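You operate a simulated robot arm through the tools that you are given. There is no shell and no other tool. Be economical: measure what you need, move in short steps, check, and stop when the job is done.

You run a simulated robot arm. Do the job below in one go: nothing can be reset, and whatever is moved stays where it is left.

## Task
Put things in order on the top of the coffee bar. At the end: the grey lunch flask is in the blue pet bowl; the red palm brush stands where the clear beaker stood; the clear beaker stands where the yellow refill bottle stood; the yellow refill bottle is in the white bowl; whatever was shut is shut again. Leave all else as you found it, and nothing knocked over.

The check looks at the end state, three seconds after you hand in, the way a careful person would. Anything else that was tipped, shoved, dropped, spilled or broken makes it a failure.

## Robot
A 6-joint arm with a two-finger parallel gripper, fixed in place. Base frame: the origin is at the foot of the arm, x ahead of it, y to its left, z up; the work surface is at about z = 800. Lengths are in mm, angles in degrees, forces in N, time in s.
With the tool pointing down near the work surface it reaches from about 340 to 760 mm from the base axis. Its first joint turns from -66.0 to 66.0 degrees. Payload 2.45 kg.
The tool frame sits at the grasp point between the pads (the TCP): z along the fingers, y along the line on which they close. The tips reach 24 mm beyond it. Largest opening 68 mm; finger width 17, thickness 10; the body of the gripper, 40 by 70 mm, starts 41 mm behind the TCP.
Orientation is that of the tool frame in the base frame, as [roll, pitch, yaw] about the fixed x, y, z axes, in that order (R = Rz(yaw) Ry(pitch) Rx(roll)). With the fingers straight down and closing along the base's y, the tool's x points along the base's -x, its y along +y and its z along -z.

## Interface
- The arm moves only by the tool move_arm. Its argument "motion" is a list of rows, each a list of 7 numbers: the shift along the base's x, y, z in mm, then the turn, a rotation vector about the base's x, y, z in degrees, then the gripper command, from -1 (fully open) to 1 (shut), values between in proportion. In form: [[dx, dy, dz, rx, ry, rz, fingers], ...]. A call has 1 to 12 rows; each row is the pose to reach, as a shift and turn from the pose commanded when the call began. A row lasts 0.2 s, in which the tool goes at most 50 mm and 8.6 degrees; a call with a longer step from one row to the next is refused whole, and so is a gripper value outside its range. Where a pose cannot be reached the arm comes as near as it can. A force on the tool above 40 N (or 10 N above the force at the start of the call, whichever is more), or a blocked arm, ends the call early, and 0.2 s more pass. Each finger travels about 108 mm/s and halts on what it meets, pressing with about 39 N; the grip force reading is that of the motor and also rises with nothing between the fingers. The clock runs only during rows and for 0.2 s after the last one: add rows that repeat a pose to give the fingers time. It gives the time, the measured TCP pose, the force on the tool (base axes), the opening and the grip force at its end, in the units of the frame above (readings bear some noise), with the torque about the TCP (base axes, N m) and any sound that the robot's microphone picked up, and new pictures: "views" is both (left out), scene, wrist or none.
- Cameras (640 x 400 px; columns grow to the right, rows downward): "scene" is fixed at [157.2, 429.3, 1432.5]; the picture's right is [-0.72, -0.69, 0.00], its down [-0.59, 0.61, -0.53] and it looks along [0.37, -0.38, -0.85] (base axes); focal length 310 px, centre (320, 200). "wrist" rides on the gripper at [84, 11, -75] in the tool frame; the picture's right is [-0.13, 0.99, 0.00], its down [-0.60, -0.08, -0.79] and it looks along [-0.79, -0.10, 0.61] (tool axes); focal length 251 px, centre (320, 200). There is no depth. A picture from a camera that has moved, and an enlarged one, comes with that camera's place and axes in the base frame and with its lens.
- close_up(camera, box): a new picture of the part [left, top, right, bottom] of that camera's present view, enlarged. The clock stands still meanwhile.
- sign_off(): hands the job in; it is judged then, once.

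Work in short steps. Places have to be worked out from the pictures, the camera data and where the tool is seen: move nearer, look again, correct. Check each grasp and each placing, and mend what went wrong. You have 120 turns and 200 pictures in all, those below and enlarged ones among them. Open the gripper and draw the arm clear of the work before you hand the job in, unless the task says otherwise; then end with one line.

The tools are called as name(argument=value, ...) on one line, values as JSON. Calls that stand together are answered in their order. move_arm: Moves the arm, as the interface text tells. Its arguments: {"type":"object","properties":{"motion":{"type":"array","items":{"type":"array","items":{"type":"number"}}},"views":{"type":"string","enum":["both","scene","wrist","none"]}},"required":["motion"]} The other tools are called the same way: close_up (camera, box) takes an enlarged picture of a part of a camera's view; sign_off () hands the job in.

At the start:

```text
time: 0.0
position: [353.0, 255.3, 1089.8]
orientation: [-179.9, 0.0, 179.9]
ft_force: [0.0, -0.5, 0.6]
torque: [-0.02, 0.02, 0.01]
finger_gap: 68.0
grip_force: 0.0
```

scene: 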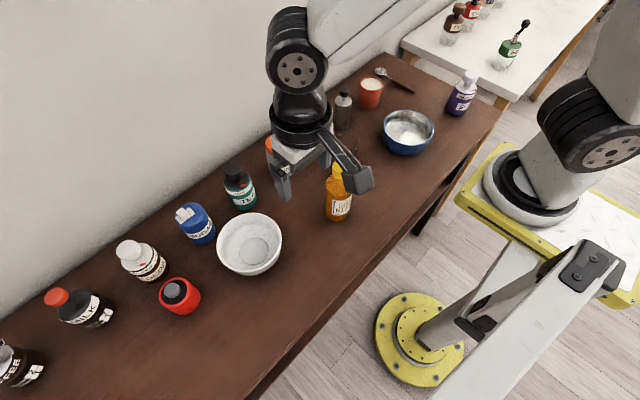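
wrist: 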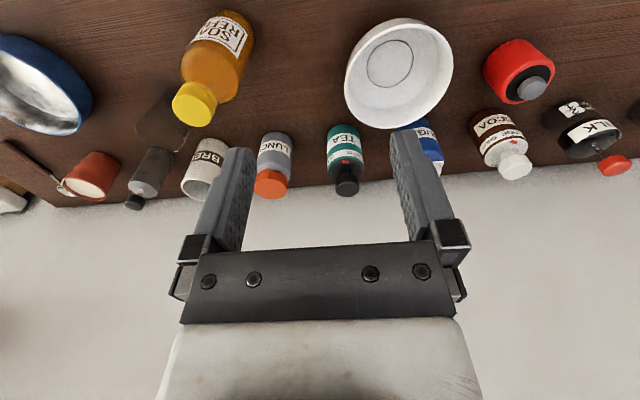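

I'll look closer at both views to identify the objects, especially the clear beaker.

close_up(camera="wrist", box=[0, 0, 320, 220])

close_up(camera="scene", box=[220, 50, 520, 240])

close_up(camera="scene", box=[0, 150, 300, 400])

```text
1.82 times, centred on (160, 110) of wrist
camera zoom: at [269.2, 266.6, 1165.1], right [0.13, 0.99, 0.0], down [0.6, -0.08, 0.79], along [0.79, -0.1, -0.61], focal length 457 px, centre (611, 364)
```

zoom: 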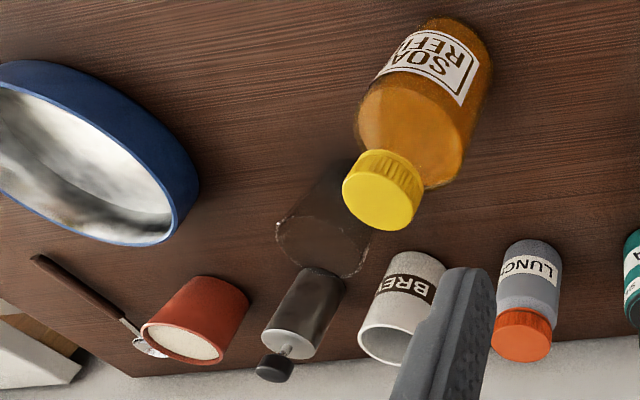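

```text
2.11 times, centred on (370, 145) of scene
camera zoom: at [157.2, 429.3, 1432.5], right [-0.72, -0.69, 0.0], down [-0.59, 0.61, -0.53], along [0.37, -0.38, -0.85], focal length 652 px, centre (215, 316)
```

zoom: 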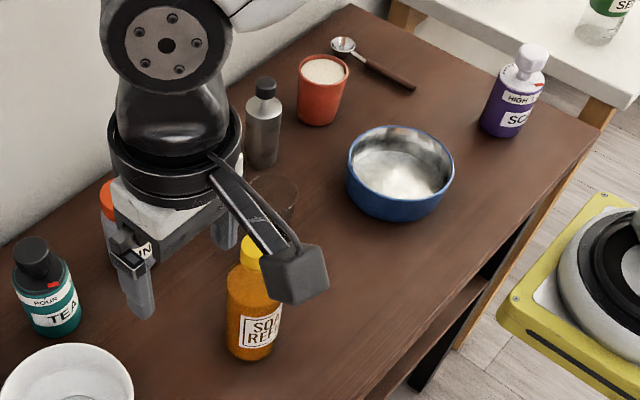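

```text
1.60 times, centred on (150, 275) of scene
camera zoom: at [157.2, 429.3, 1432.5], right [-0.72, -0.69, 0.0], down [-0.59, 0.61, -0.53], along [0.37, -0.38, -0.85], focal length 495 px, centre (592, 80)
```

zoom: 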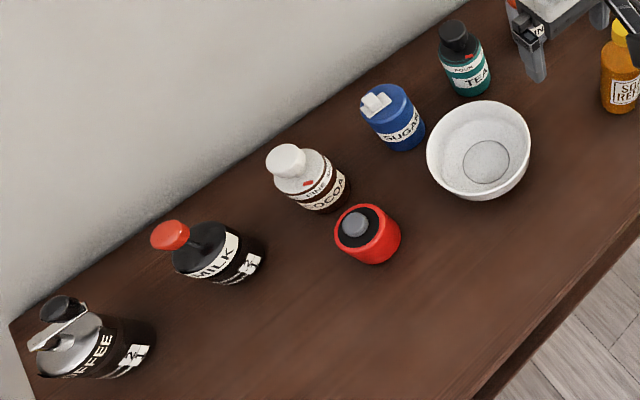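

Objects identified: the amber bottle with the yellow cap, the clear beaker behind it, the flask with the orange cap, and the red brush. I'm moving the arm to y≈110 for a clear view of the right-hand part.

move_arm(motion=[[0, -45, 0, 0, 0, 0, -1], [-5, -90, 0, 0, 0, 0, -1], [-10, -130, 0, 0, 0, 0, -1], [-10, -150, 0, 0, 0, 0, -1], [-10, -150, 0, 0, 0, 0, -1]])

```text
time: 1.2
position: [345.0, 105.7, 1087.7]
orientation: [-179.9, 0.0, 180.0]
ft_force: [-0.2, 0.2, 0.4]
torque: [0.0, -0.03, 0.0]
finger_gap: 67.8
grip_force: 0.0
camera wrist: at [260.9, 117.0, 1163.8], right [0.13, 0.99, 0.0], down [0.6, -0.08, 0.79], along [0.79, -0.1, -0.61], focal length 251 px, centre (320, 200)
```

scene: 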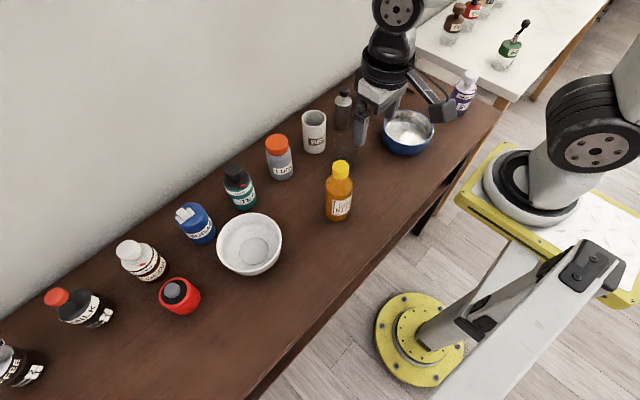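
wrist: 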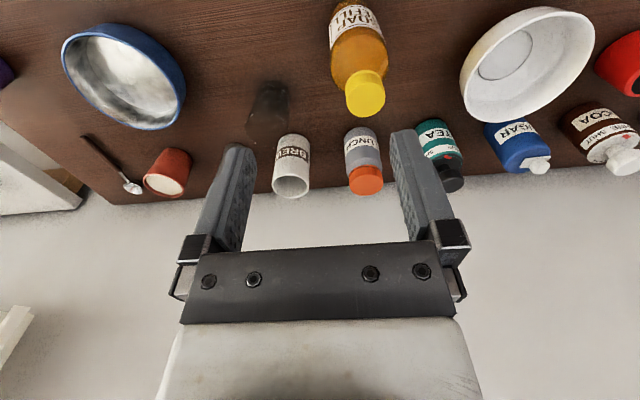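

Good view now; enlarging both cameras to measure positions and sizes.

close_up(camera="scene", box=[210, 80, 450, 280])

close_up(camera="wrist", box=[220, 0, 420, 200])

close_up(camera="wrist", box=[430, 0, 640, 200])

```text
2.00 times, centred on (330, 180) of scene
camera zoom: at [157.2, 429.3, 1432.5], right [-0.72, -0.69, 0.0], down [-0.59, 0.61, -0.53], along [0.37, -0.38, -0.85], focal length 619 px, centre (300, 240)
```

zoom: 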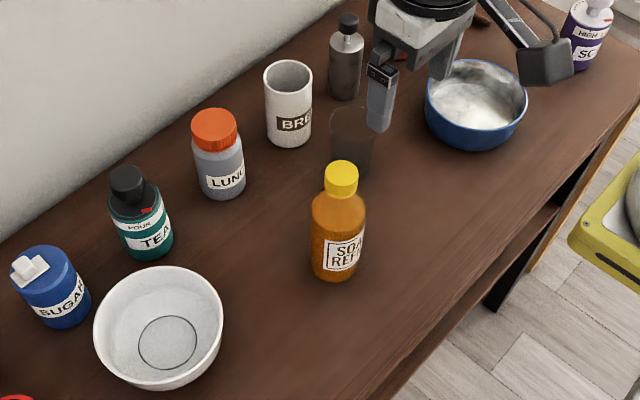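

```text
2.00 times, centred on (320, 100) of wrist
camera zoom: at [260.9, 117.0, 1163.8], right [0.13, 0.99, 0.0], down [0.6, -0.08, 0.79], along [0.79, -0.1, -0.61], focal length 503 px, centre (320, 400)
```

zoom: 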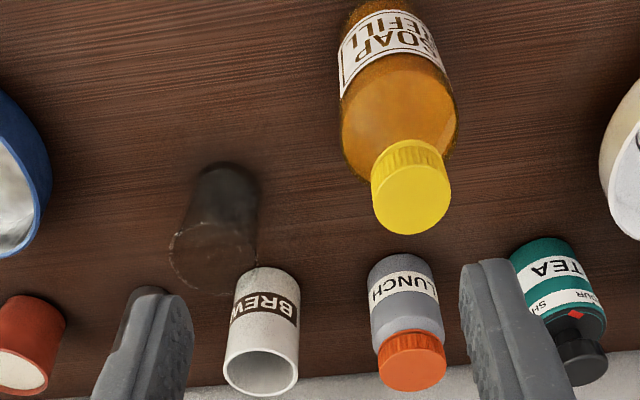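

```text
2.00 times, centred on (535, 100) of wrist
camera zoom: at [260.9, 117.0, 1163.8], right [0.13, 0.99, 0.0], down [0.6, -0.08, 0.79], along [0.79, -0.1, -0.61], focal length 503 px, centre (-110, 400)
```

zoom: 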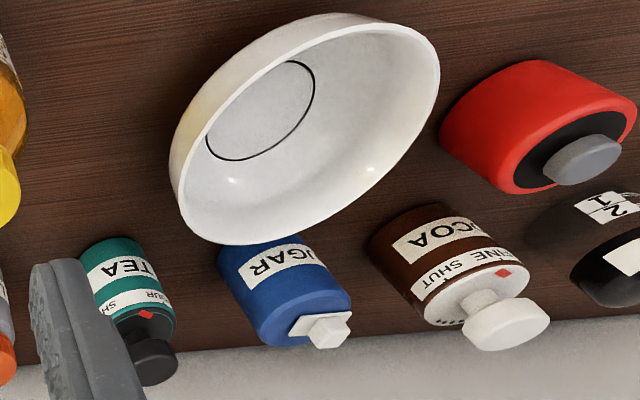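

Bottle is about (377,142), 56 mm wide and 179 tall. White bowl is at (442,343), beaker at (459,21), flask at (559,152). Moving above the bottle to check alignment.

move_arm(motion=[[16, 20, -20, 0, 0, 0, -1], [32, 36, -45, 0, 0, 0, -1], [32, 36, -45, 0, 0, 0, -1]])

close_up(camera="wrist", box=[200, 0, 440, 200])

close_up(camera="scene", box=[280, 100, 420, 240])

```text
time: 2.0
position: [375.8, 143.2, 1044.1]
orientation: [179.9, 0.0, -179.9]
ft_force: [-0.1, -0.4, -0.8]
torque: [-0.04, 0.01, 0.0]
finger_gap: 67.9
grip_force: 0.0
camera wrist: at [292.8, 154.3, 1119.7], right [0.13, 0.99, 0.0], down [0.6, -0.08, 0.79], along [0.79, -0.1, -0.61], focal length 251 px, centre (320, 200)
```

scene: 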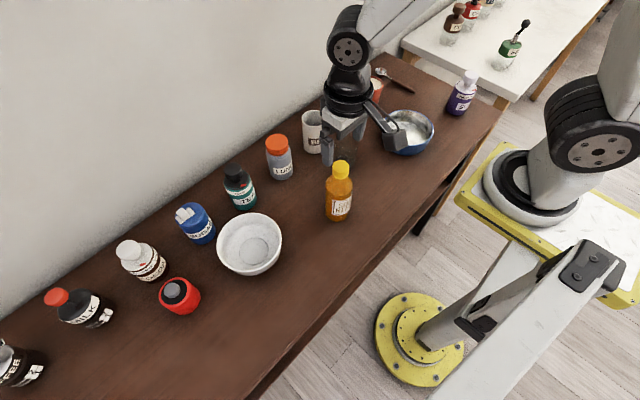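
wrist: 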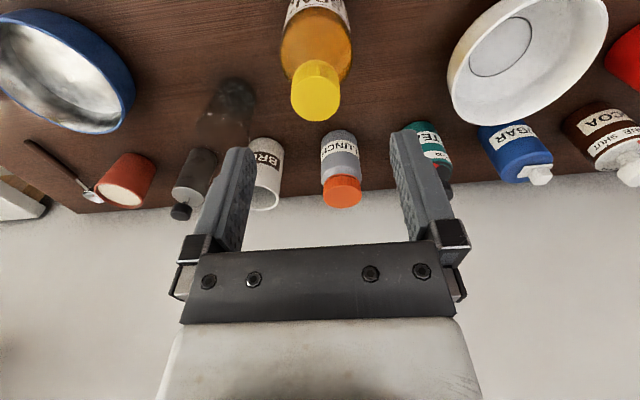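

```text
2.00 times, centred on (320, 100) of wrist
camera zoom: at [292.8, 154.3, 1119.7], right [0.13, 0.99, 0.0], down [0.6, -0.08, 0.79], along [0.79, -0.1, -0.61], focal length 503 px, centre (320, 400)
```

zoom: 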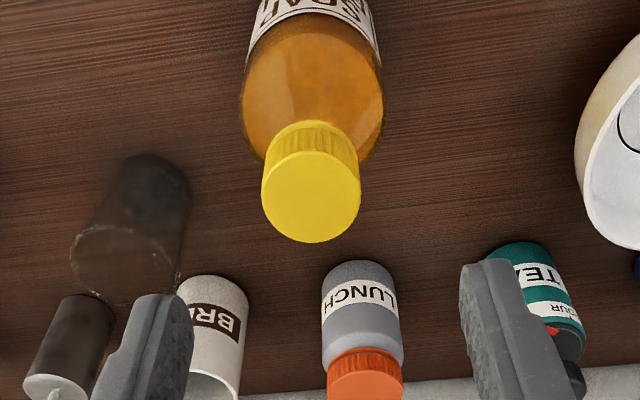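

```text
2.86 times, centred on (350, 170) of scene
camera zoom: at [157.2, 429.3, 1432.5], right [-0.72, -0.69, 0.0], down [-0.59, 0.61, -0.53], along [0.37, -0.38, -0.85], focal length 884 px, centre (234, 286)
```

zoom: 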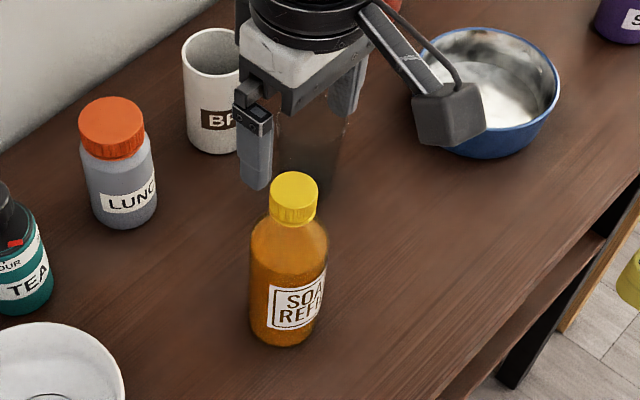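

Cap centre is at about (377,140.5), top z≈972. Centring and lowering so the tips flank the cap, then checking.

move_arm(motion=[[1.2, -2.7, -20, 0, 0, 0, -1], [1.2, -2.7, -45, 0, 0, 0, -1], [1.2, -2.7, -68, 0, 0, 0, -1], [1.2, -2.7, -68, 0, 0, 0, -1]])

close_up(camera="wrist", box=[200, 20, 440, 260])

close_up(camera="scene", box=[280, 100, 420, 240])

```text
time: 3.0
position: [377.4, 139.3, 974.8]
orientation: [180.0, 0.0, 180.0]
ft_force: [0.0, -0.2, 0.5]
torque: [-0.03, -0.01, 0.02]
finger_gap: 68.0
grip_force: 0.0
camera wrist: at [292.7, 150.2, 1050.7], right [0.13, 0.99, 0.0], down [0.6, -0.08, 0.79], along [0.79, -0.1, -0.61], focal length 251 px, centre (320, 200)
```

scene: 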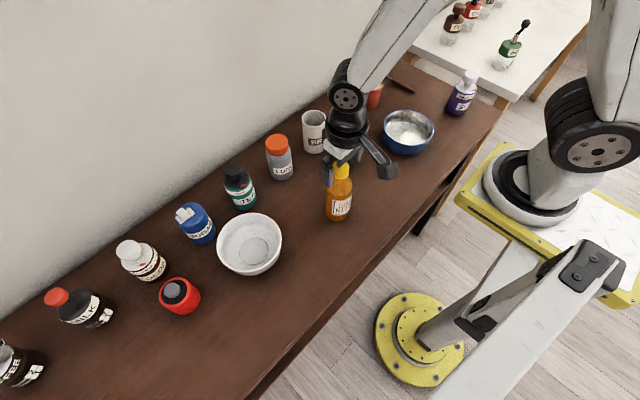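
wrist: 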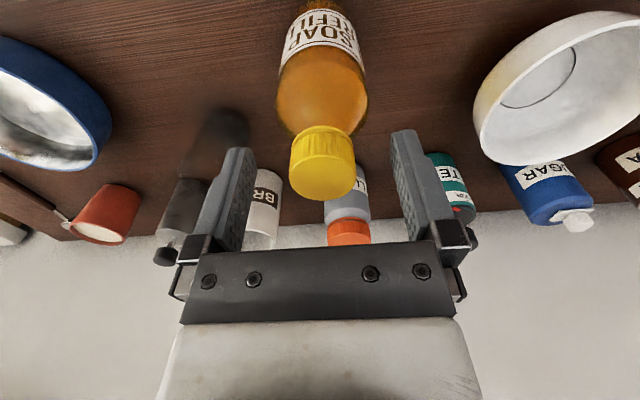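

```text
1.67 times, centred on (320, 140) of wrist
camera zoom: at [292.7, 150.2, 1050.7], right [0.13, 0.99, 0.0], down [0.6, -0.08, 0.79], along [0.79, -0.1, -0.61], focal length 419 px, centre (320, 300)
```

zoom: 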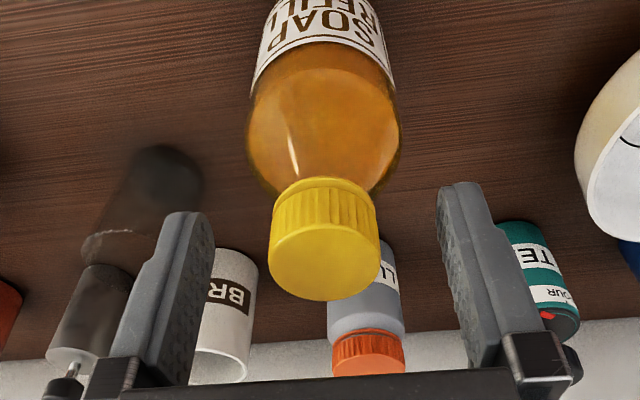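

```text
2.86 times, centred on (350, 170) of scene
camera zoom: at [157.2, 429.3, 1432.5], right [-0.72, -0.69, 0.0], down [-0.59, 0.61, -0.53], along [0.37, -0.38, -0.85], focal length 884 px, centre (234, 286)
```

zoom: 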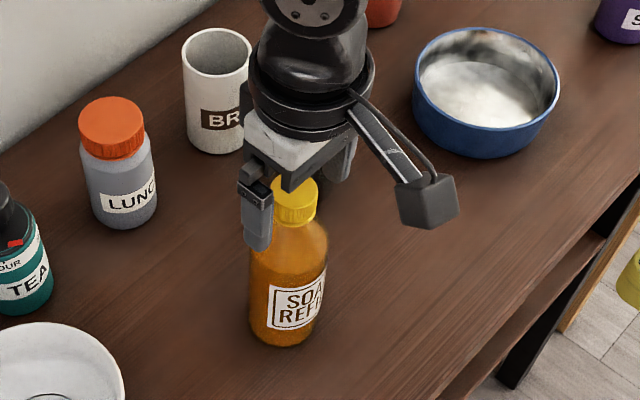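

Cap is centred between the fingers within about 1 mm. Descending to TCP z≈938 so the tips flank the body below the shoulder, then closing.

move_arm(motion=[[0, 0.5, -15, 0, 0, 0, -1], [0, 0.5, -28, 0, 0, 0, -1], [0, 0.5, -37, 0, 0, 0, -1], [0, 0.5, -37, 0, 0, 0, -1], [0, 0.5, -37, 0, 0, 0, 0], [0, 0.5, -37, 0, 0, 0, 1], [0, 0.5, -37, 0, 0, 0, 1]])

close_up(camera="scene", box=[280, 100, 420, 240])

```text
time: 4.6
position: [376.4, 139.7, 939.2]
orientation: [180.0, 0.1, -179.9]
ft_force: [0.6, 1.8, 5.1]
torque: [0.08, -0.12, 0.03]
finger_gap: 55.1
grip_force: 38.9
camera wrist: at [292.7, 150.9, 1014.8], right [0.13, 0.99, 0.0], down [0.6, -0.08, 0.79], along [0.79, -0.1, -0.61], focal length 251 px, centre (320, 200)
```

scene: 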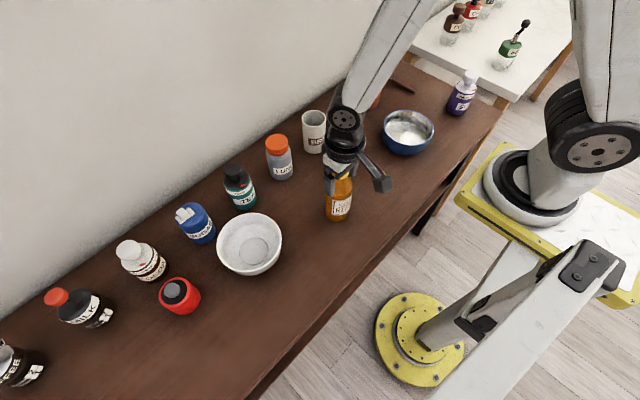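
wrist: 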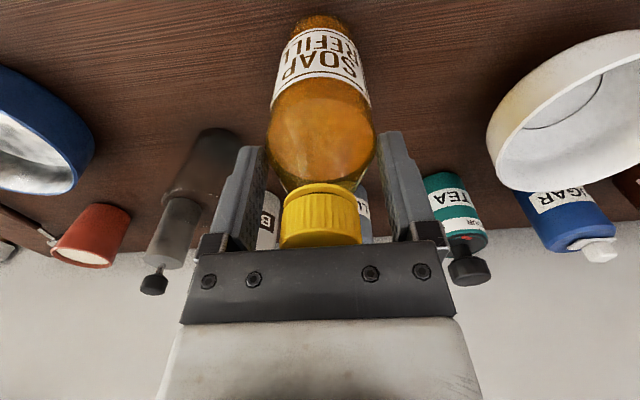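

```text
2.86 times, centred on (350, 170) of scene
camera zoom: at [157.1, 429.3, 1432.5], right [-0.72, -0.69, 0.0], down [-0.59, 0.61, -0.53], along [0.37, -0.38, -0.85], focal length 884 px, centre (234, 286)
```

zoom: 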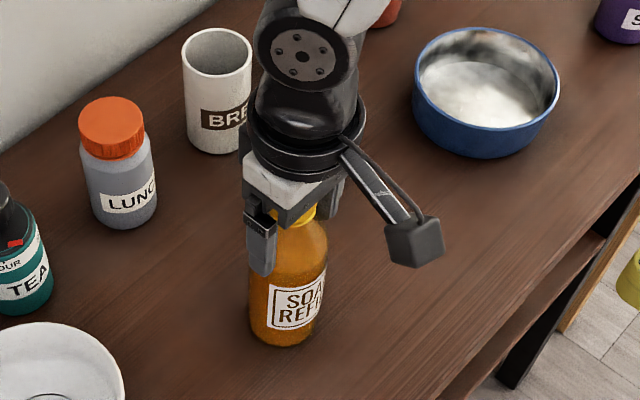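

Gripped at 55 mm. Bottle's place recorded as (377,140). Lifting to test the hold.

move_arm(motion=[[0, 0, 10, 0, 0, 0, 1], [0, 0, 25, 0, 0, 0, 1], [0, 0, 40, 0, 0, 0, 1], [0, 0, 40, 0, 0, 0, 1]])

```text
time: 5.6
position: [375.4, 138.5, 979.6]
orientation: [180.0, 0.0, 179.9]
ft_force: [0.1, 0.0, -1.6]
torque: [0.01, 0.04, -0.02]
finger_gap: 29.9
grip_force: 39.2
camera wrist: at [292.6, 149.5, 1055.3], right [0.13, 0.99, 0.0], down [0.6, -0.08, 0.79], along [0.79, -0.1, -0.61], focal length 251 px, centre (320, 200)
```

scene: 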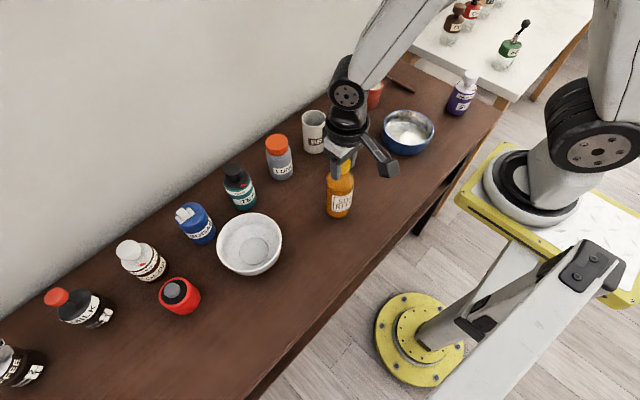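
wrist: 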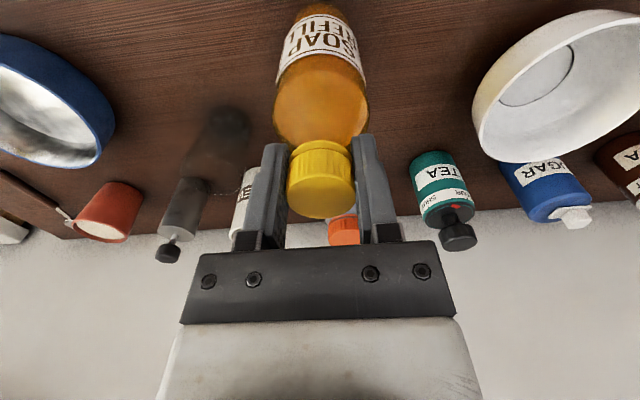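

The pads slid off the shoulder and now hold the cap (30 mm). Lifting a little more to see whether the bottle hangs firmly.

move_arm(motion=[[0, 0, 10, 0, 0, 0, 1], [0, 0, 20, 0, 0, 0, 1], [0, 0, 20, 0, 0, 0, 1]])

close_up(camera="scene", box=[280, 100, 420, 240])

close_up(camera="wrist", box=[200, 0, 440, 240])

```text
time: 6.4
position: [376.0, 138.1, 999.2]
orientation: [-179.9, 0.1, 180.0]
ft_force: [0.0, 0.1, -2.8]
torque: [-0.02, -0.01, -0.01]
finger_gap: 29.9
grip_force: 38.9
camera wrist: at [292.8, 149.3, 1074.2], right [0.13, 0.99, 0.0], down [0.6, -0.08, 0.79], along [0.79, -0.1, -0.61], focal length 251 px, centre (320, 200)
```

scene: 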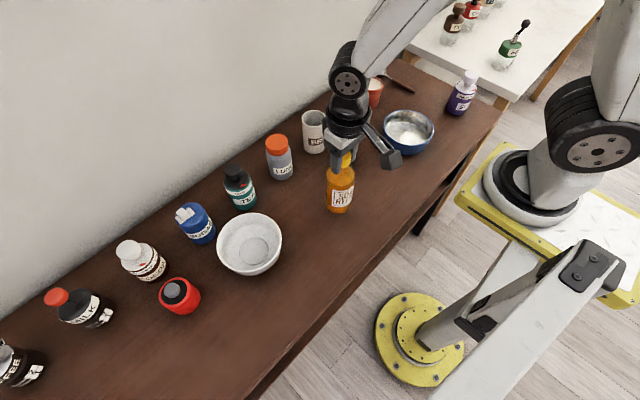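
wrist: 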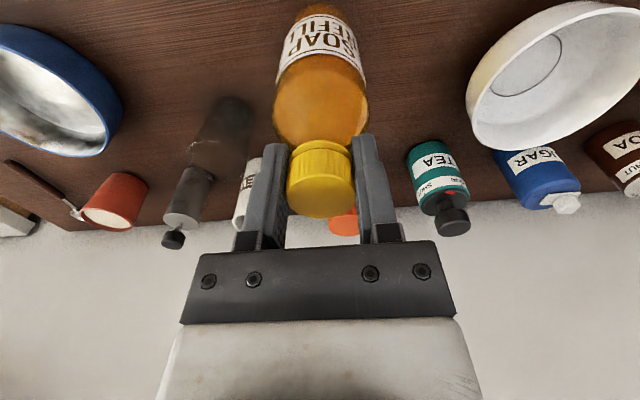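

```text
2.86 times, centred on (350, 170) of scene
camera zoom: at [157.2, 429.3, 1432.5], right [-0.72, -0.69, 0.0], down [-0.59, 0.61, -0.53], along [0.37, -0.38, -0.85], focal length 884 px, centre (234, 286)
```

zoom: 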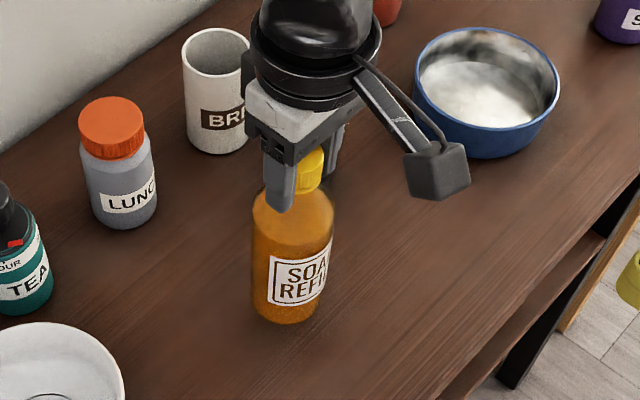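

```text
1.67 times, centred on (320, 120) of wrist
camera zoom: at [292.8, 149.3, 1074.2], right [0.13, 0.99, 0.0], down [0.6, -0.08, 0.79], along [0.79, -0.1, -0.61], focal length 419 px, centre (320, 333)
```

zoom: 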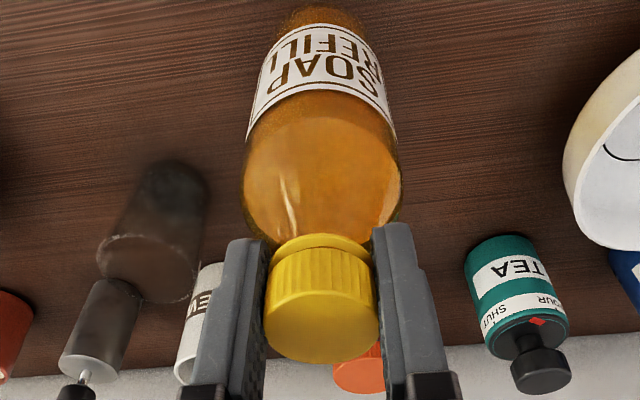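

Bottle hangs upright by its cap (≈2.8 N). Raising and carrying it over the white bowl.

move_arm(motion=[[0, 0, 35, 0, 0, 0, 1], [0, 0, 65, 0, 0, 0, 1], [12, 35, 70, 0, 0, 0, 1], [24, 75, 70, 0, 0, 0, 1], [37, 115, 70, 0, 0, 0, 1], [50, 155, 70, 0, 0, 0, 1], [60, 187, 70, 0, 0, 0, 1], [66.5, 204, 70, 0, 0, 0, 1], [66.5, 204, 70, 0, 0, 0, 1], [66.5, 204, 70, 0, 0, 0, 1]])

close_up(camera="scene", box=[180, 120, 340, 280])

close_up(camera="wrist", box=[200, 0, 440, 240])

```text
time: 8.6
position: [442.7, 342.5, 1068.7]
orientation: [-180.0, -0.1, 180.0]
ft_force: [-0.2, 0.9, -2.2]
torque: [-0.04, 0.04, 0.0]
finger_gap: 29.9
grip_force: 39.0
camera wrist: at [359.3, 353.6, 1144.7], right [0.13, 0.99, 0.0], down [0.6, -0.08, 0.79], along [0.79, -0.1, -0.61], focal length 251 px, centre (320, 200)
```

scene: 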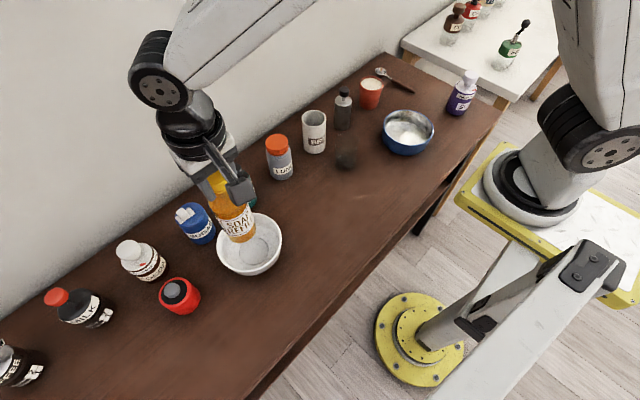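
wrist: 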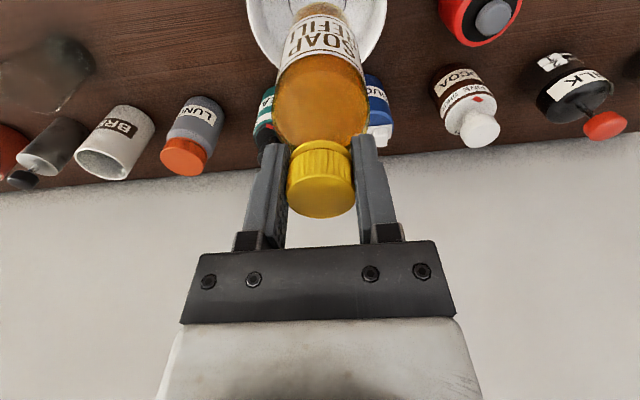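

```text
2.50 times, centred on (260, 200) of scene
camera zoom: at [157.2, 429.3, 1432.5], right [-0.72, -0.69, 0.0], down [-0.59, 0.61, -0.53], along [0.37, -0.38, -0.85], focal length 774 px, centre (470, 200)
```

zoom: 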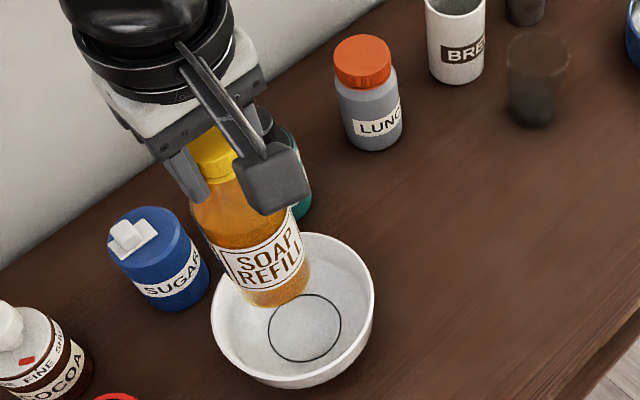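

```text
1.67 times, centred on (320, 120) of wrist
camera zoom: at [359.3, 353.6, 1144.7], right [0.13, 0.99, 0.0], down [0.6, -0.08, 0.79], along [0.79, -0.1, -0.61], focal length 419 px, centre (320, 333)
```

zoom: 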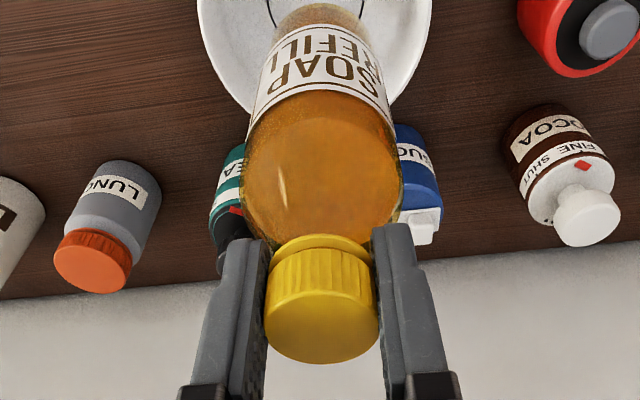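

Bowl circle is at about (442.5,341). Small y correction, then lowering to just above the floor of the bowl.

move_arm(motion=[[0, -2, -25, 0, 0, 0, 1], [0, -2, -50, 0, 0, 0, 1], [0, -2, -72, 0, 0, 0, 1], [0, -2, -80, 0, 0, 0, 1], [0, -2, -80, 0, 0, 0, 1]])

close_up(camera="scene", box=[180, 150, 340, 300])

```text
time: 9.8
position: [442.9, 343.0, 989.5]
orientation: [179.9, -0.1, 179.9]
ft_force: [0.0, 0.6, -1.6]
torque: [0.0, -0.02, -0.02]
finger_gap: 30.2
grip_force: 39.0
camera wrist: at [360.6, 353.0, 1064.7], right [0.13, 0.99, 0.0], down [0.6, -0.08, 0.79], along [0.79, -0.1, -0.61], focal length 251 px, centre (320, 200)
```

scene: 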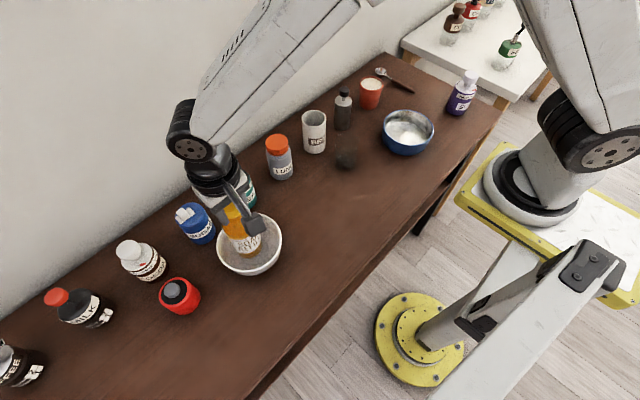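
wrist: 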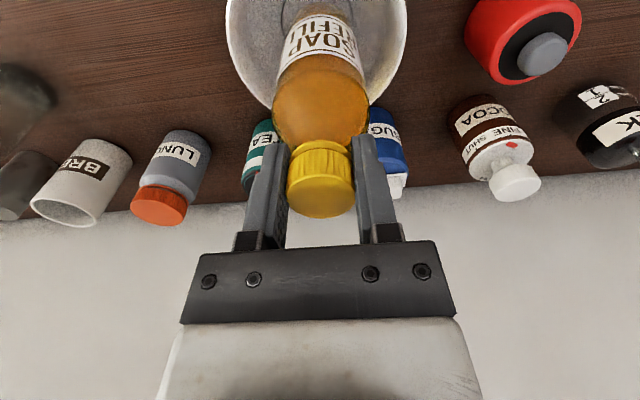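

```text
2.67 times, centred on (260, 225) of scene
camera zoom: at [157.2, 429.3, 1432.5], right [-0.72, -0.69, 0.0], down [-0.59, 0.61, -0.53], along [0.37, -0.38, -0.85], focal length 825 px, centre (480, 133)
```

zoom: 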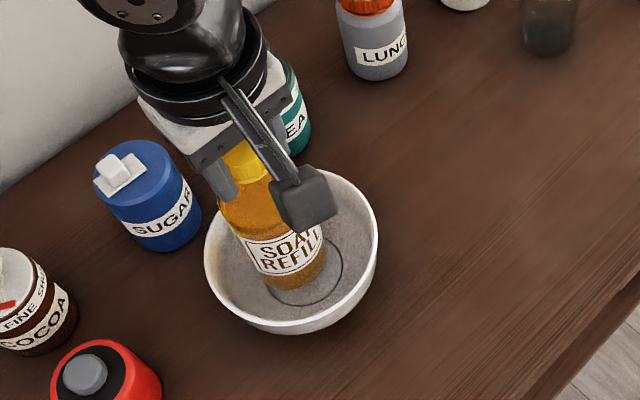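

Bottle is slightly to +y of the bowl's centre; shifting -4 mm in y and lowering gently to contact.

move_arm(motion=[[0, -4, -5, 0, 0, 0, 1], [0, -5, -10, 0, 0, 0, 1], [0, -5, -14, 0, 0, 0, 1], [0, -5, -14, 0, 0, 0, 1]])

close_up(camera="scene", box=[180, 150, 340, 300])

```text
time: 10.8
position: [443.5, 336.2, 976.4]
orientation: [179.9, 0.0, -180.0]
ft_force: [-3.4, -1.0, 3.0]
torque: [0.02, 0.42, -0.03]
finger_gap: 30.1
grip_force: 38.9
camera wrist: at [359.4, 347.6, 1051.0], right [0.13, 0.99, 0.0], down [0.6, -0.08, 0.79], along [0.79, -0.1, -0.61], focal length 251 px, centre (320, 200)
```

scene: 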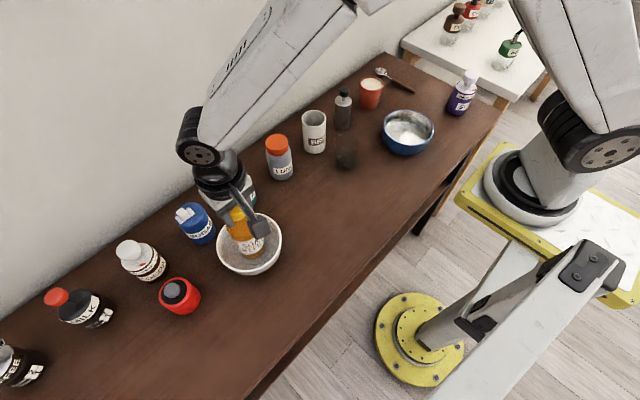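
wrist: 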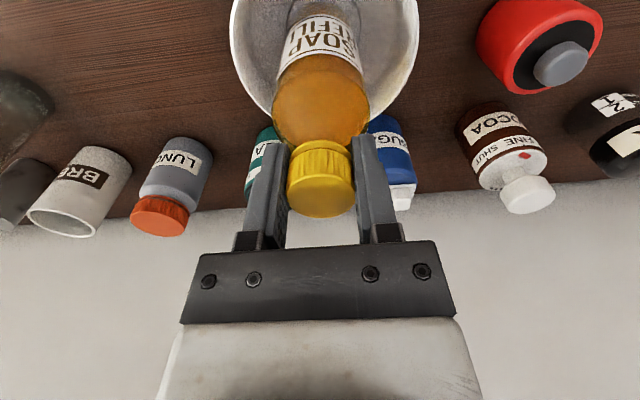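

```text
2.67 times, centred on (260, 225) of scene
camera zoom: at [157.1, 429.3, 1432.5], right [-0.72, -0.69, 0.0], down [-0.58, 0.61, -0.53], along [0.37, -0.38, -0.85], focal length 825 px, centre (480, 133)
```

zoom: 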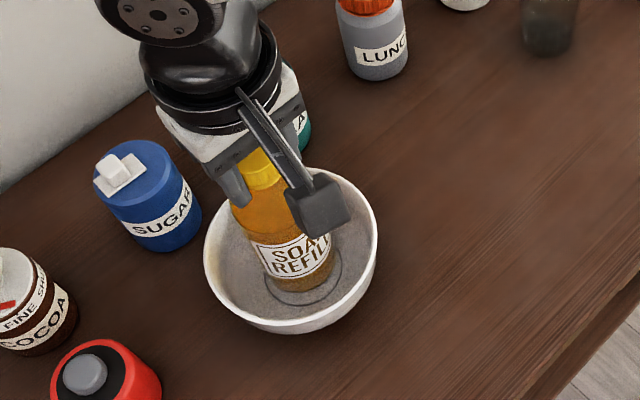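

Light contact with a sideways push of -3.4 N: the base probably touches the far wall curve. Backing off, shifting -4 mm in x, and lowering again.

move_arm(motion=[[0, 0, 4, 0, 0, 0, 1], [-4, 0, 3, 0, 0, 0, 1], [-4, 0, 0, 0, 0, 0, 1], [-4, 0, -3, 0, 0, 0, 1], [-4, 0, -3, 0, 0, 0, 1]], views="wrist")

close_up(camera="scene", box=[180, 150, 340, 300])

```text
time: 12.1
position: [440.1, 337.9, 974.5]
orientation: [179.8, 0.2, 179.9]
ft_force: [-0.2, -1.9, 4.5]
torque: [-0.18, -0.06, -0.03]
finger_gap: 29.7
grip_force: 38.3
stopped in row 5: the force on the tool passed its limit (the readings are from after the stop); the commanded pose is now the measured one
camera wrist: at [356.2, 348.5, 1050.6], right [0.13, 0.99, 0.0], down [0.6, -0.08, 0.8], along [0.79, -0.1, -0.61], focal length 251 px, centre (320, 200)
```

wrist: 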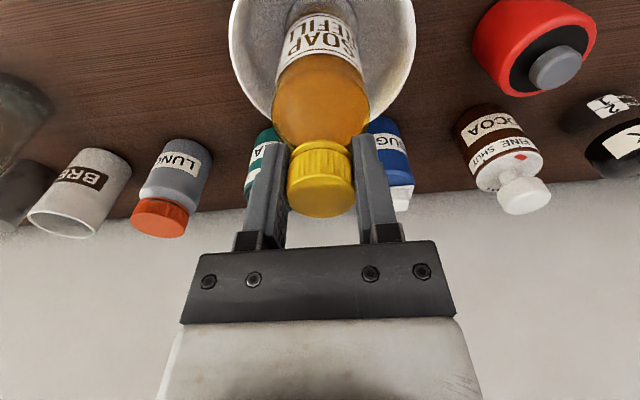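

```text
2.67 times, centred on (260, 225) of scene
camera zoom: at [157.1, 429.2, 1432.5], right [-0.72, -0.69, 0.0], down [-0.59, 0.61, -0.53], along [0.37, -0.38, -0.85], focal length 825 px, centre (480, 133)
```

zoom: 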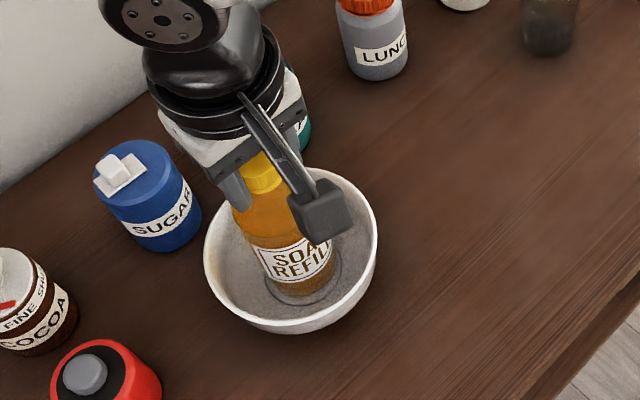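

Firm floor contact, bottle centred on the circle. Opening and looking before withdrawing.

move_arm(motion=[[0, 0, 0, 0, 0, 0, 0.1], [0, 0, 0, 0, 0, 0, -0.3], [0, 0, 0, 0, 0, 0, -1], [0, 0, 0, 0, 0, 0, -1]], views="wrist")

close_up(camera="scene", box=[180, 150, 340, 300])

```text
time: 13.1
position: [440.9, 336.8, 975.1]
orientation: [179.9, 0.2, 180.0]
ft_force: [0.3, -0.3, 0.8]
torque: [-0.04, 0.01, -0.04]
finger_gap: 67.9
grip_force: 0.1
camera wrist: at [356.1, 348.4, 1050.0], right [0.13, 0.99, 0.0], down [0.6, -0.08, 0.79], along [0.79, -0.1, -0.61], focal length 251 px, centre (320, 200)
```

wrist: 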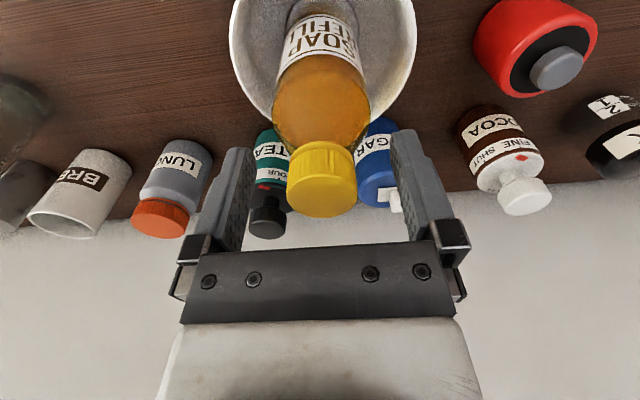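

```text
2.67 times, centred on (260, 225) of scene
camera zoom: at [157.2, 429.3, 1432.5], right [-0.72, -0.69, 0.0], down [-0.59, 0.61, -0.53], along [0.37, -0.38, -0.85], focal length 825 px, centre (480, 133)
```

zoom: 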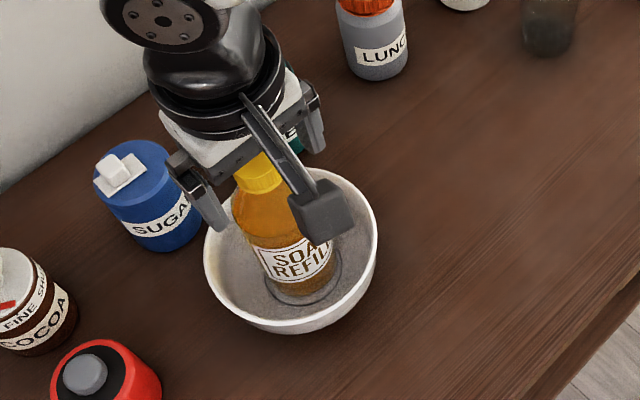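

Bottle stands in the bowl. Rising and moving to above the beaker.

move_arm(motion=[[0, 0, 40, 0, 0, 0, -1], [0, 0, 85, 0, 0, 0, -1], [2, -40, 95, 0, 0, 0, -1], [4, -88, 95, 0, 0, 0, -1], [6, -136, 90, 0, 0, 0, -1], [8, -184, 80, 0, 0, 0, -1], [10, -230, 65, 0, 0, 0, -1], [12, -275, 50, 0, 0, 0, -1], [14, -305, 30, 0, 0, 0, -1], [14, -316, 15, 0, 0, 0, -1], [14, -316, 15, 0, 0, 0, -1]])

close_up(camera="wrist", box=[200, 0, 440, 240])

close_up(camera="scene", box=[280, 80, 460, 220])

```text
time: 15.5
position: [453.4, 22.3, 990.6]
orientation: [179.8, 0.2, 180.0]
ft_force: [-0.1, 0.1, 0.1]
torque: [0.0, 0.01, -0.03]
finger_gap: 67.9
grip_force: 0.0
camera wrist: at [368.7, 32.8, 1065.3], right [0.13, 0.99, 0.0], down [0.6, -0.08, 0.79], along [0.79, -0.1, -0.61], focal length 251 px, centre (320, 200)
```

scene: 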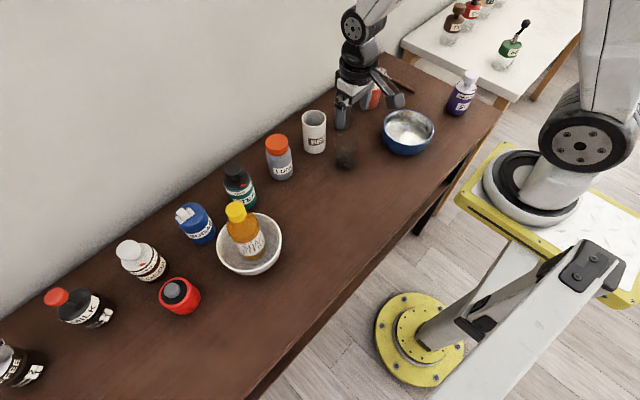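
wrist: 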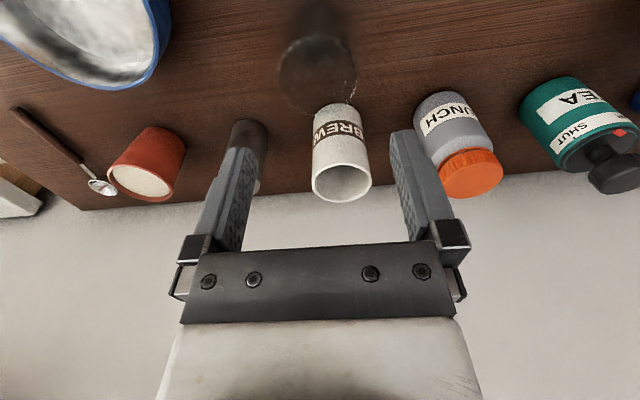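

```text
1.67 times, centred on (320, 120) of wrist
camera zoom: at [368.7, 32.8, 1065.3], right [0.13, 0.99, 0.0], down [0.6, -0.08, 0.79], along [0.79, -0.1, -0.61], focal length 419 px, centre (320, 333)
```

zoom: 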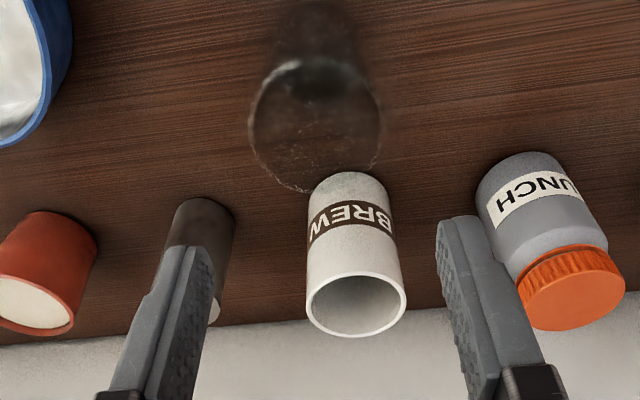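

```text
2.86 times, centred on (370, 150) of scene
camera zoom: at [157.2, 429.3, 1432.5], right [-0.72, -0.69, 0.0], down [-0.59, 0.61, -0.53], along [0.37, -0.38, -0.85], focal length 884 px, centre (177, 343)
```

zoom: 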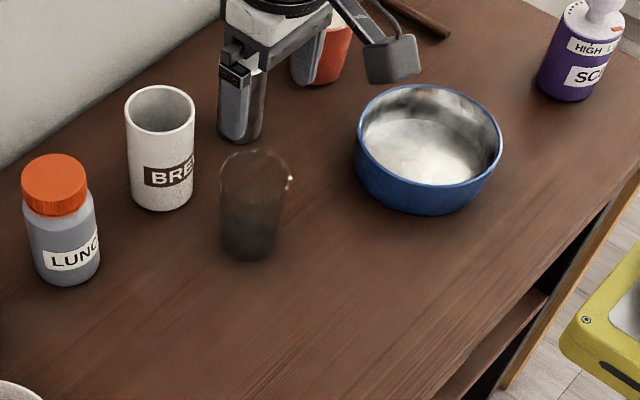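

Beaker rim is at about (456.5,20), z≈886, ~58 mm wide. Centring and lowering to tips just above the rim.

move_arm(motion=[[3, -2.3, -25, 0, 0, 0, -1], [3, -2.3, -50, 0, 0, 0, -1], [3, -2.3, -68, 0, 0, 0, -1], [3, -2.3, -68, 0, 0, 0, -1]], views="none")

close_up(camera="wrist", box=[200, 0, 440, 240])

close_up(camera="scene", box=[280, 80, 420, 200])

```text
time: 16.5
position: [456.4, 18.7, 921.0]
orientation: [179.9, 0.2, -179.9]
ft_force: [0.0, 0.8, 0.3]
torque: [-0.01, -0.01, -0.01]
finger_gap: 68.0
grip_force: 0.0
```

```text
1.67 times, centred on (320, 120) of wrist
camera zoom: at [373.3, 29.8, 996.0], right [0.13, 0.99, 0.0], down [0.6, -0.08, 0.79], along [0.79, -0.1, -0.61], focal length 419 px, centre (320, 333)
```

zoom: 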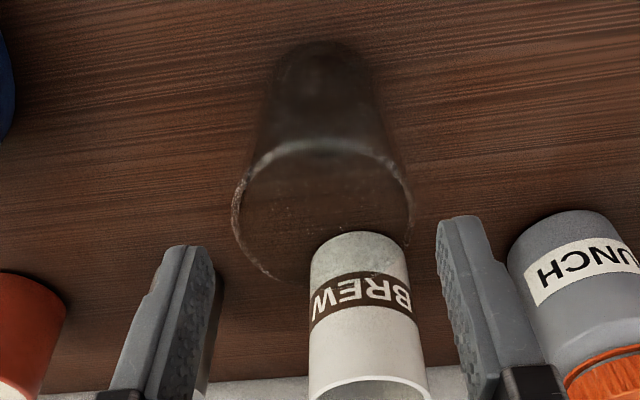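

```text
3.33 times, centred on (350, 140) of scene
camera zoom: at [157.2, 429.3, 1432.5], right [-0.72, -0.69, 0.0], down [-0.59, 0.61, -0.53], along [0.37, -0.38, -0.85], focal length 1032 px, centre (220, 400)
```

zoom: 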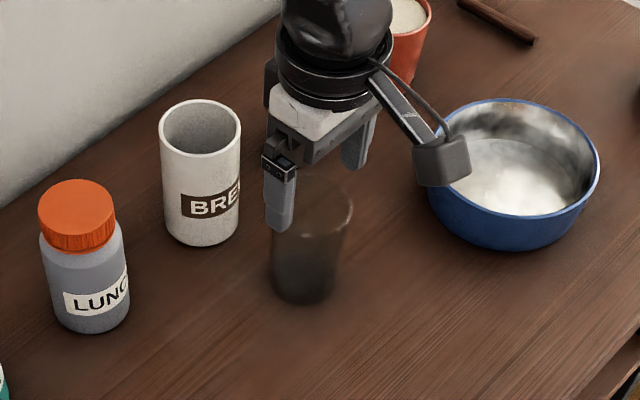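

Centred in y; x within a few mm. Descending around the beaker to TCP z≈862, checking before closing.

move_arm(motion=[[0, 0.6, -20, 0, 0, 0, -1], [0, 0.6, -40, 0, 0, 0, -1], [0, 0.6, -59, 0, 0, 0, -1], [0, 0.6, -59, 0, 0, 0, -1]], views="none")

close_up(camera="wrist", box=[200, 60, 440, 260])

close_up(camera="scene", box=[280, 80, 420, 200])

```text
time: 17.5
position: [457.0, 19.7, 863.1]
orientation: [179.8, 0.2, -179.9]
ft_force: [0.1, -0.6, -0.3]
torque: [0.02, -0.04, 0.03]
finger_gap: 67.8
grip_force: 0.1
```

```text
2.00 times, centred on (320, 160) of wrist
camera zoom: at [372.6, 31.0, 937.7], right [0.13, 0.99, 0.0], down [0.6, -0.08, 0.8], along [0.79, -0.1, -0.61], focal length 503 px, centre (320, 280)
```

zoom: 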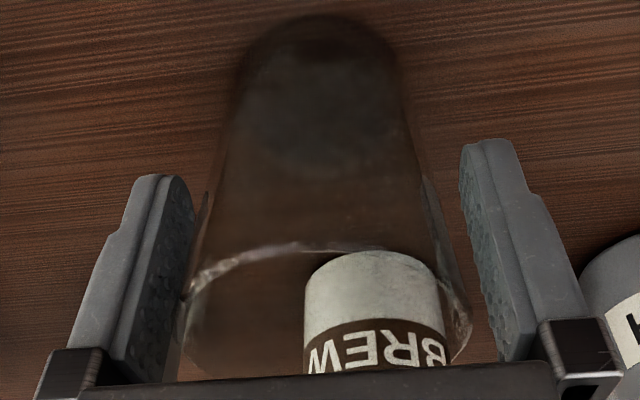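

```text
3.33 times, centred on (350, 140) of scene
camera zoom: at [157.2, 429.3, 1432.5], right [-0.72, -0.69, 0.0], down [-0.59, 0.61, -0.53], along [0.37, -0.38, -0.85], focal length 1032 px, centre (220, 400)
```

zoom: 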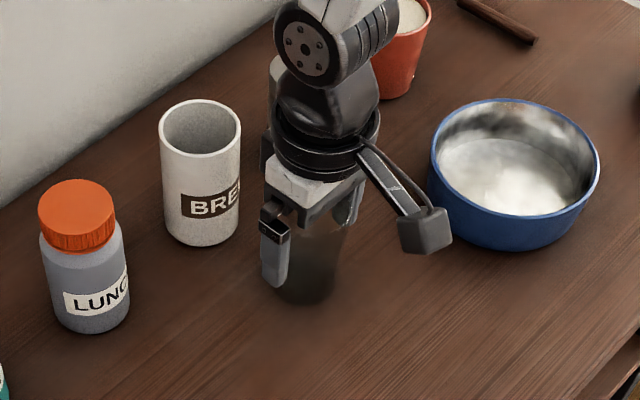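

Beaker is between the pads, rim z≈882, well centred. Closing.

move_arm(motion=[[0, 0, 0, 0, 0, 0, -0.8], [0, 0, 0, 0, 0, 0, -0.5], [0, 0, 0, 0, 0, 0, 0], [0, 0, 0, 0, 0, 0, 0.5], [0, 0, 0, 0, 0, 0, 0.5]], views="wrist")

```text
time: 18.7
position: [456.3, 20.6, 863.2]
orientation: [179.8, 0.2, -180.0]
ft_force: [-0.6, -0.5, -0.5]
torque: [0.02, 0.0, -0.03]
finger_gap: 58.4
grip_force: 39.2
camera wrist: at [372.4, 30.9, 937.9], right [0.13, 0.99, 0.0], down [0.6, -0.08, 0.79], along [0.79, -0.1, -0.61], focal length 251 px, centre (320, 200)
```

wrist: 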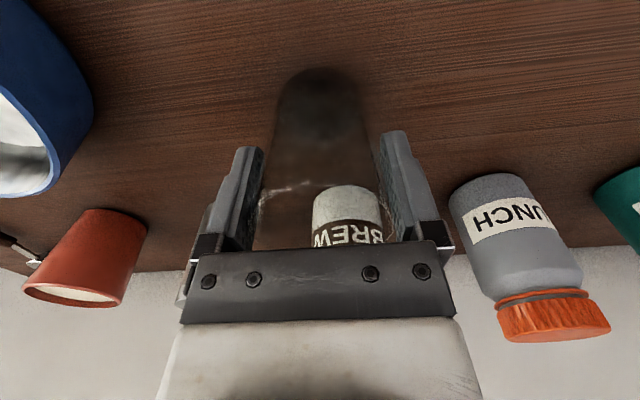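

Gripped at 58.4 mm; beaker's place is (456.5,20). Lifting with a check.

move_arm(motion=[[0, 0, 8, 0, 0, 0, 0.6], [0, 0, 20, 0, 0, 0, 0.6], [0, 0, 40, 0, 0, 0, 0.6], [0, 0, 40, 0, 0, 0, 0.6]], views="wrist")

close_up(camera="scene", box=[280, 80, 420, 200])

```text
time: 19.7
position: [457.0, 19.7, 902.8]
orientation: [179.9, 0.2, 180.0]
ft_force: [-0.3, 0.0, -0.3]
torque: [-0.02, -0.04, 0.03]
finger_gap: 58.4
grip_force: 39.1
camera wrist: at [373.4, 30.1, 977.7], right [0.13, 0.99, 0.0], down [0.6, -0.08, 0.79], along [0.79, -0.1, -0.61], focal length 251 px, centre (320, 200)
```

wrist: 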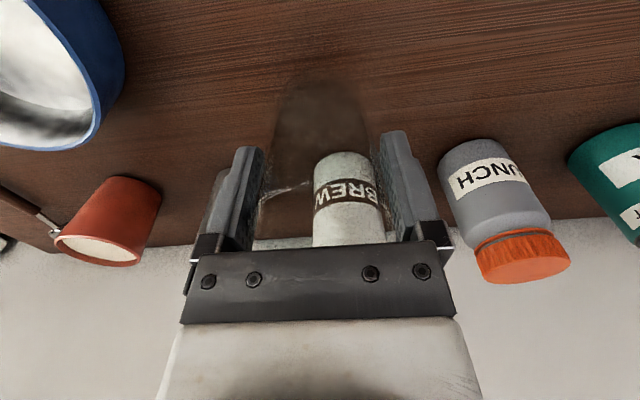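

```text
3.33 times, centred on (350, 140) of scene
camera zoom: at [157.2, 429.3, 1432.5], right [-0.72, -0.69, 0.0], down [-0.59, 0.61, -0.53], along [0.37, -0.38, -0.85], focal length 1032 px, centre (220, 400)
```

zoom: 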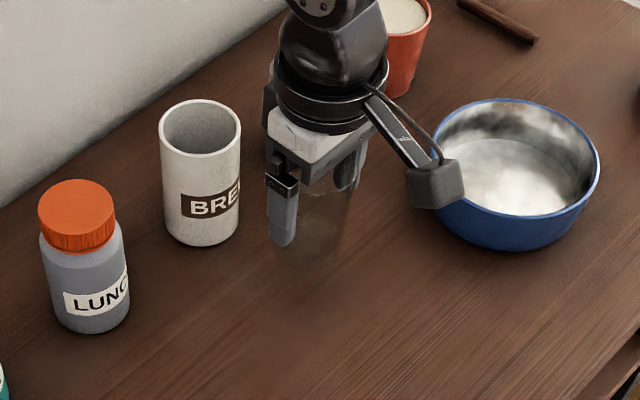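

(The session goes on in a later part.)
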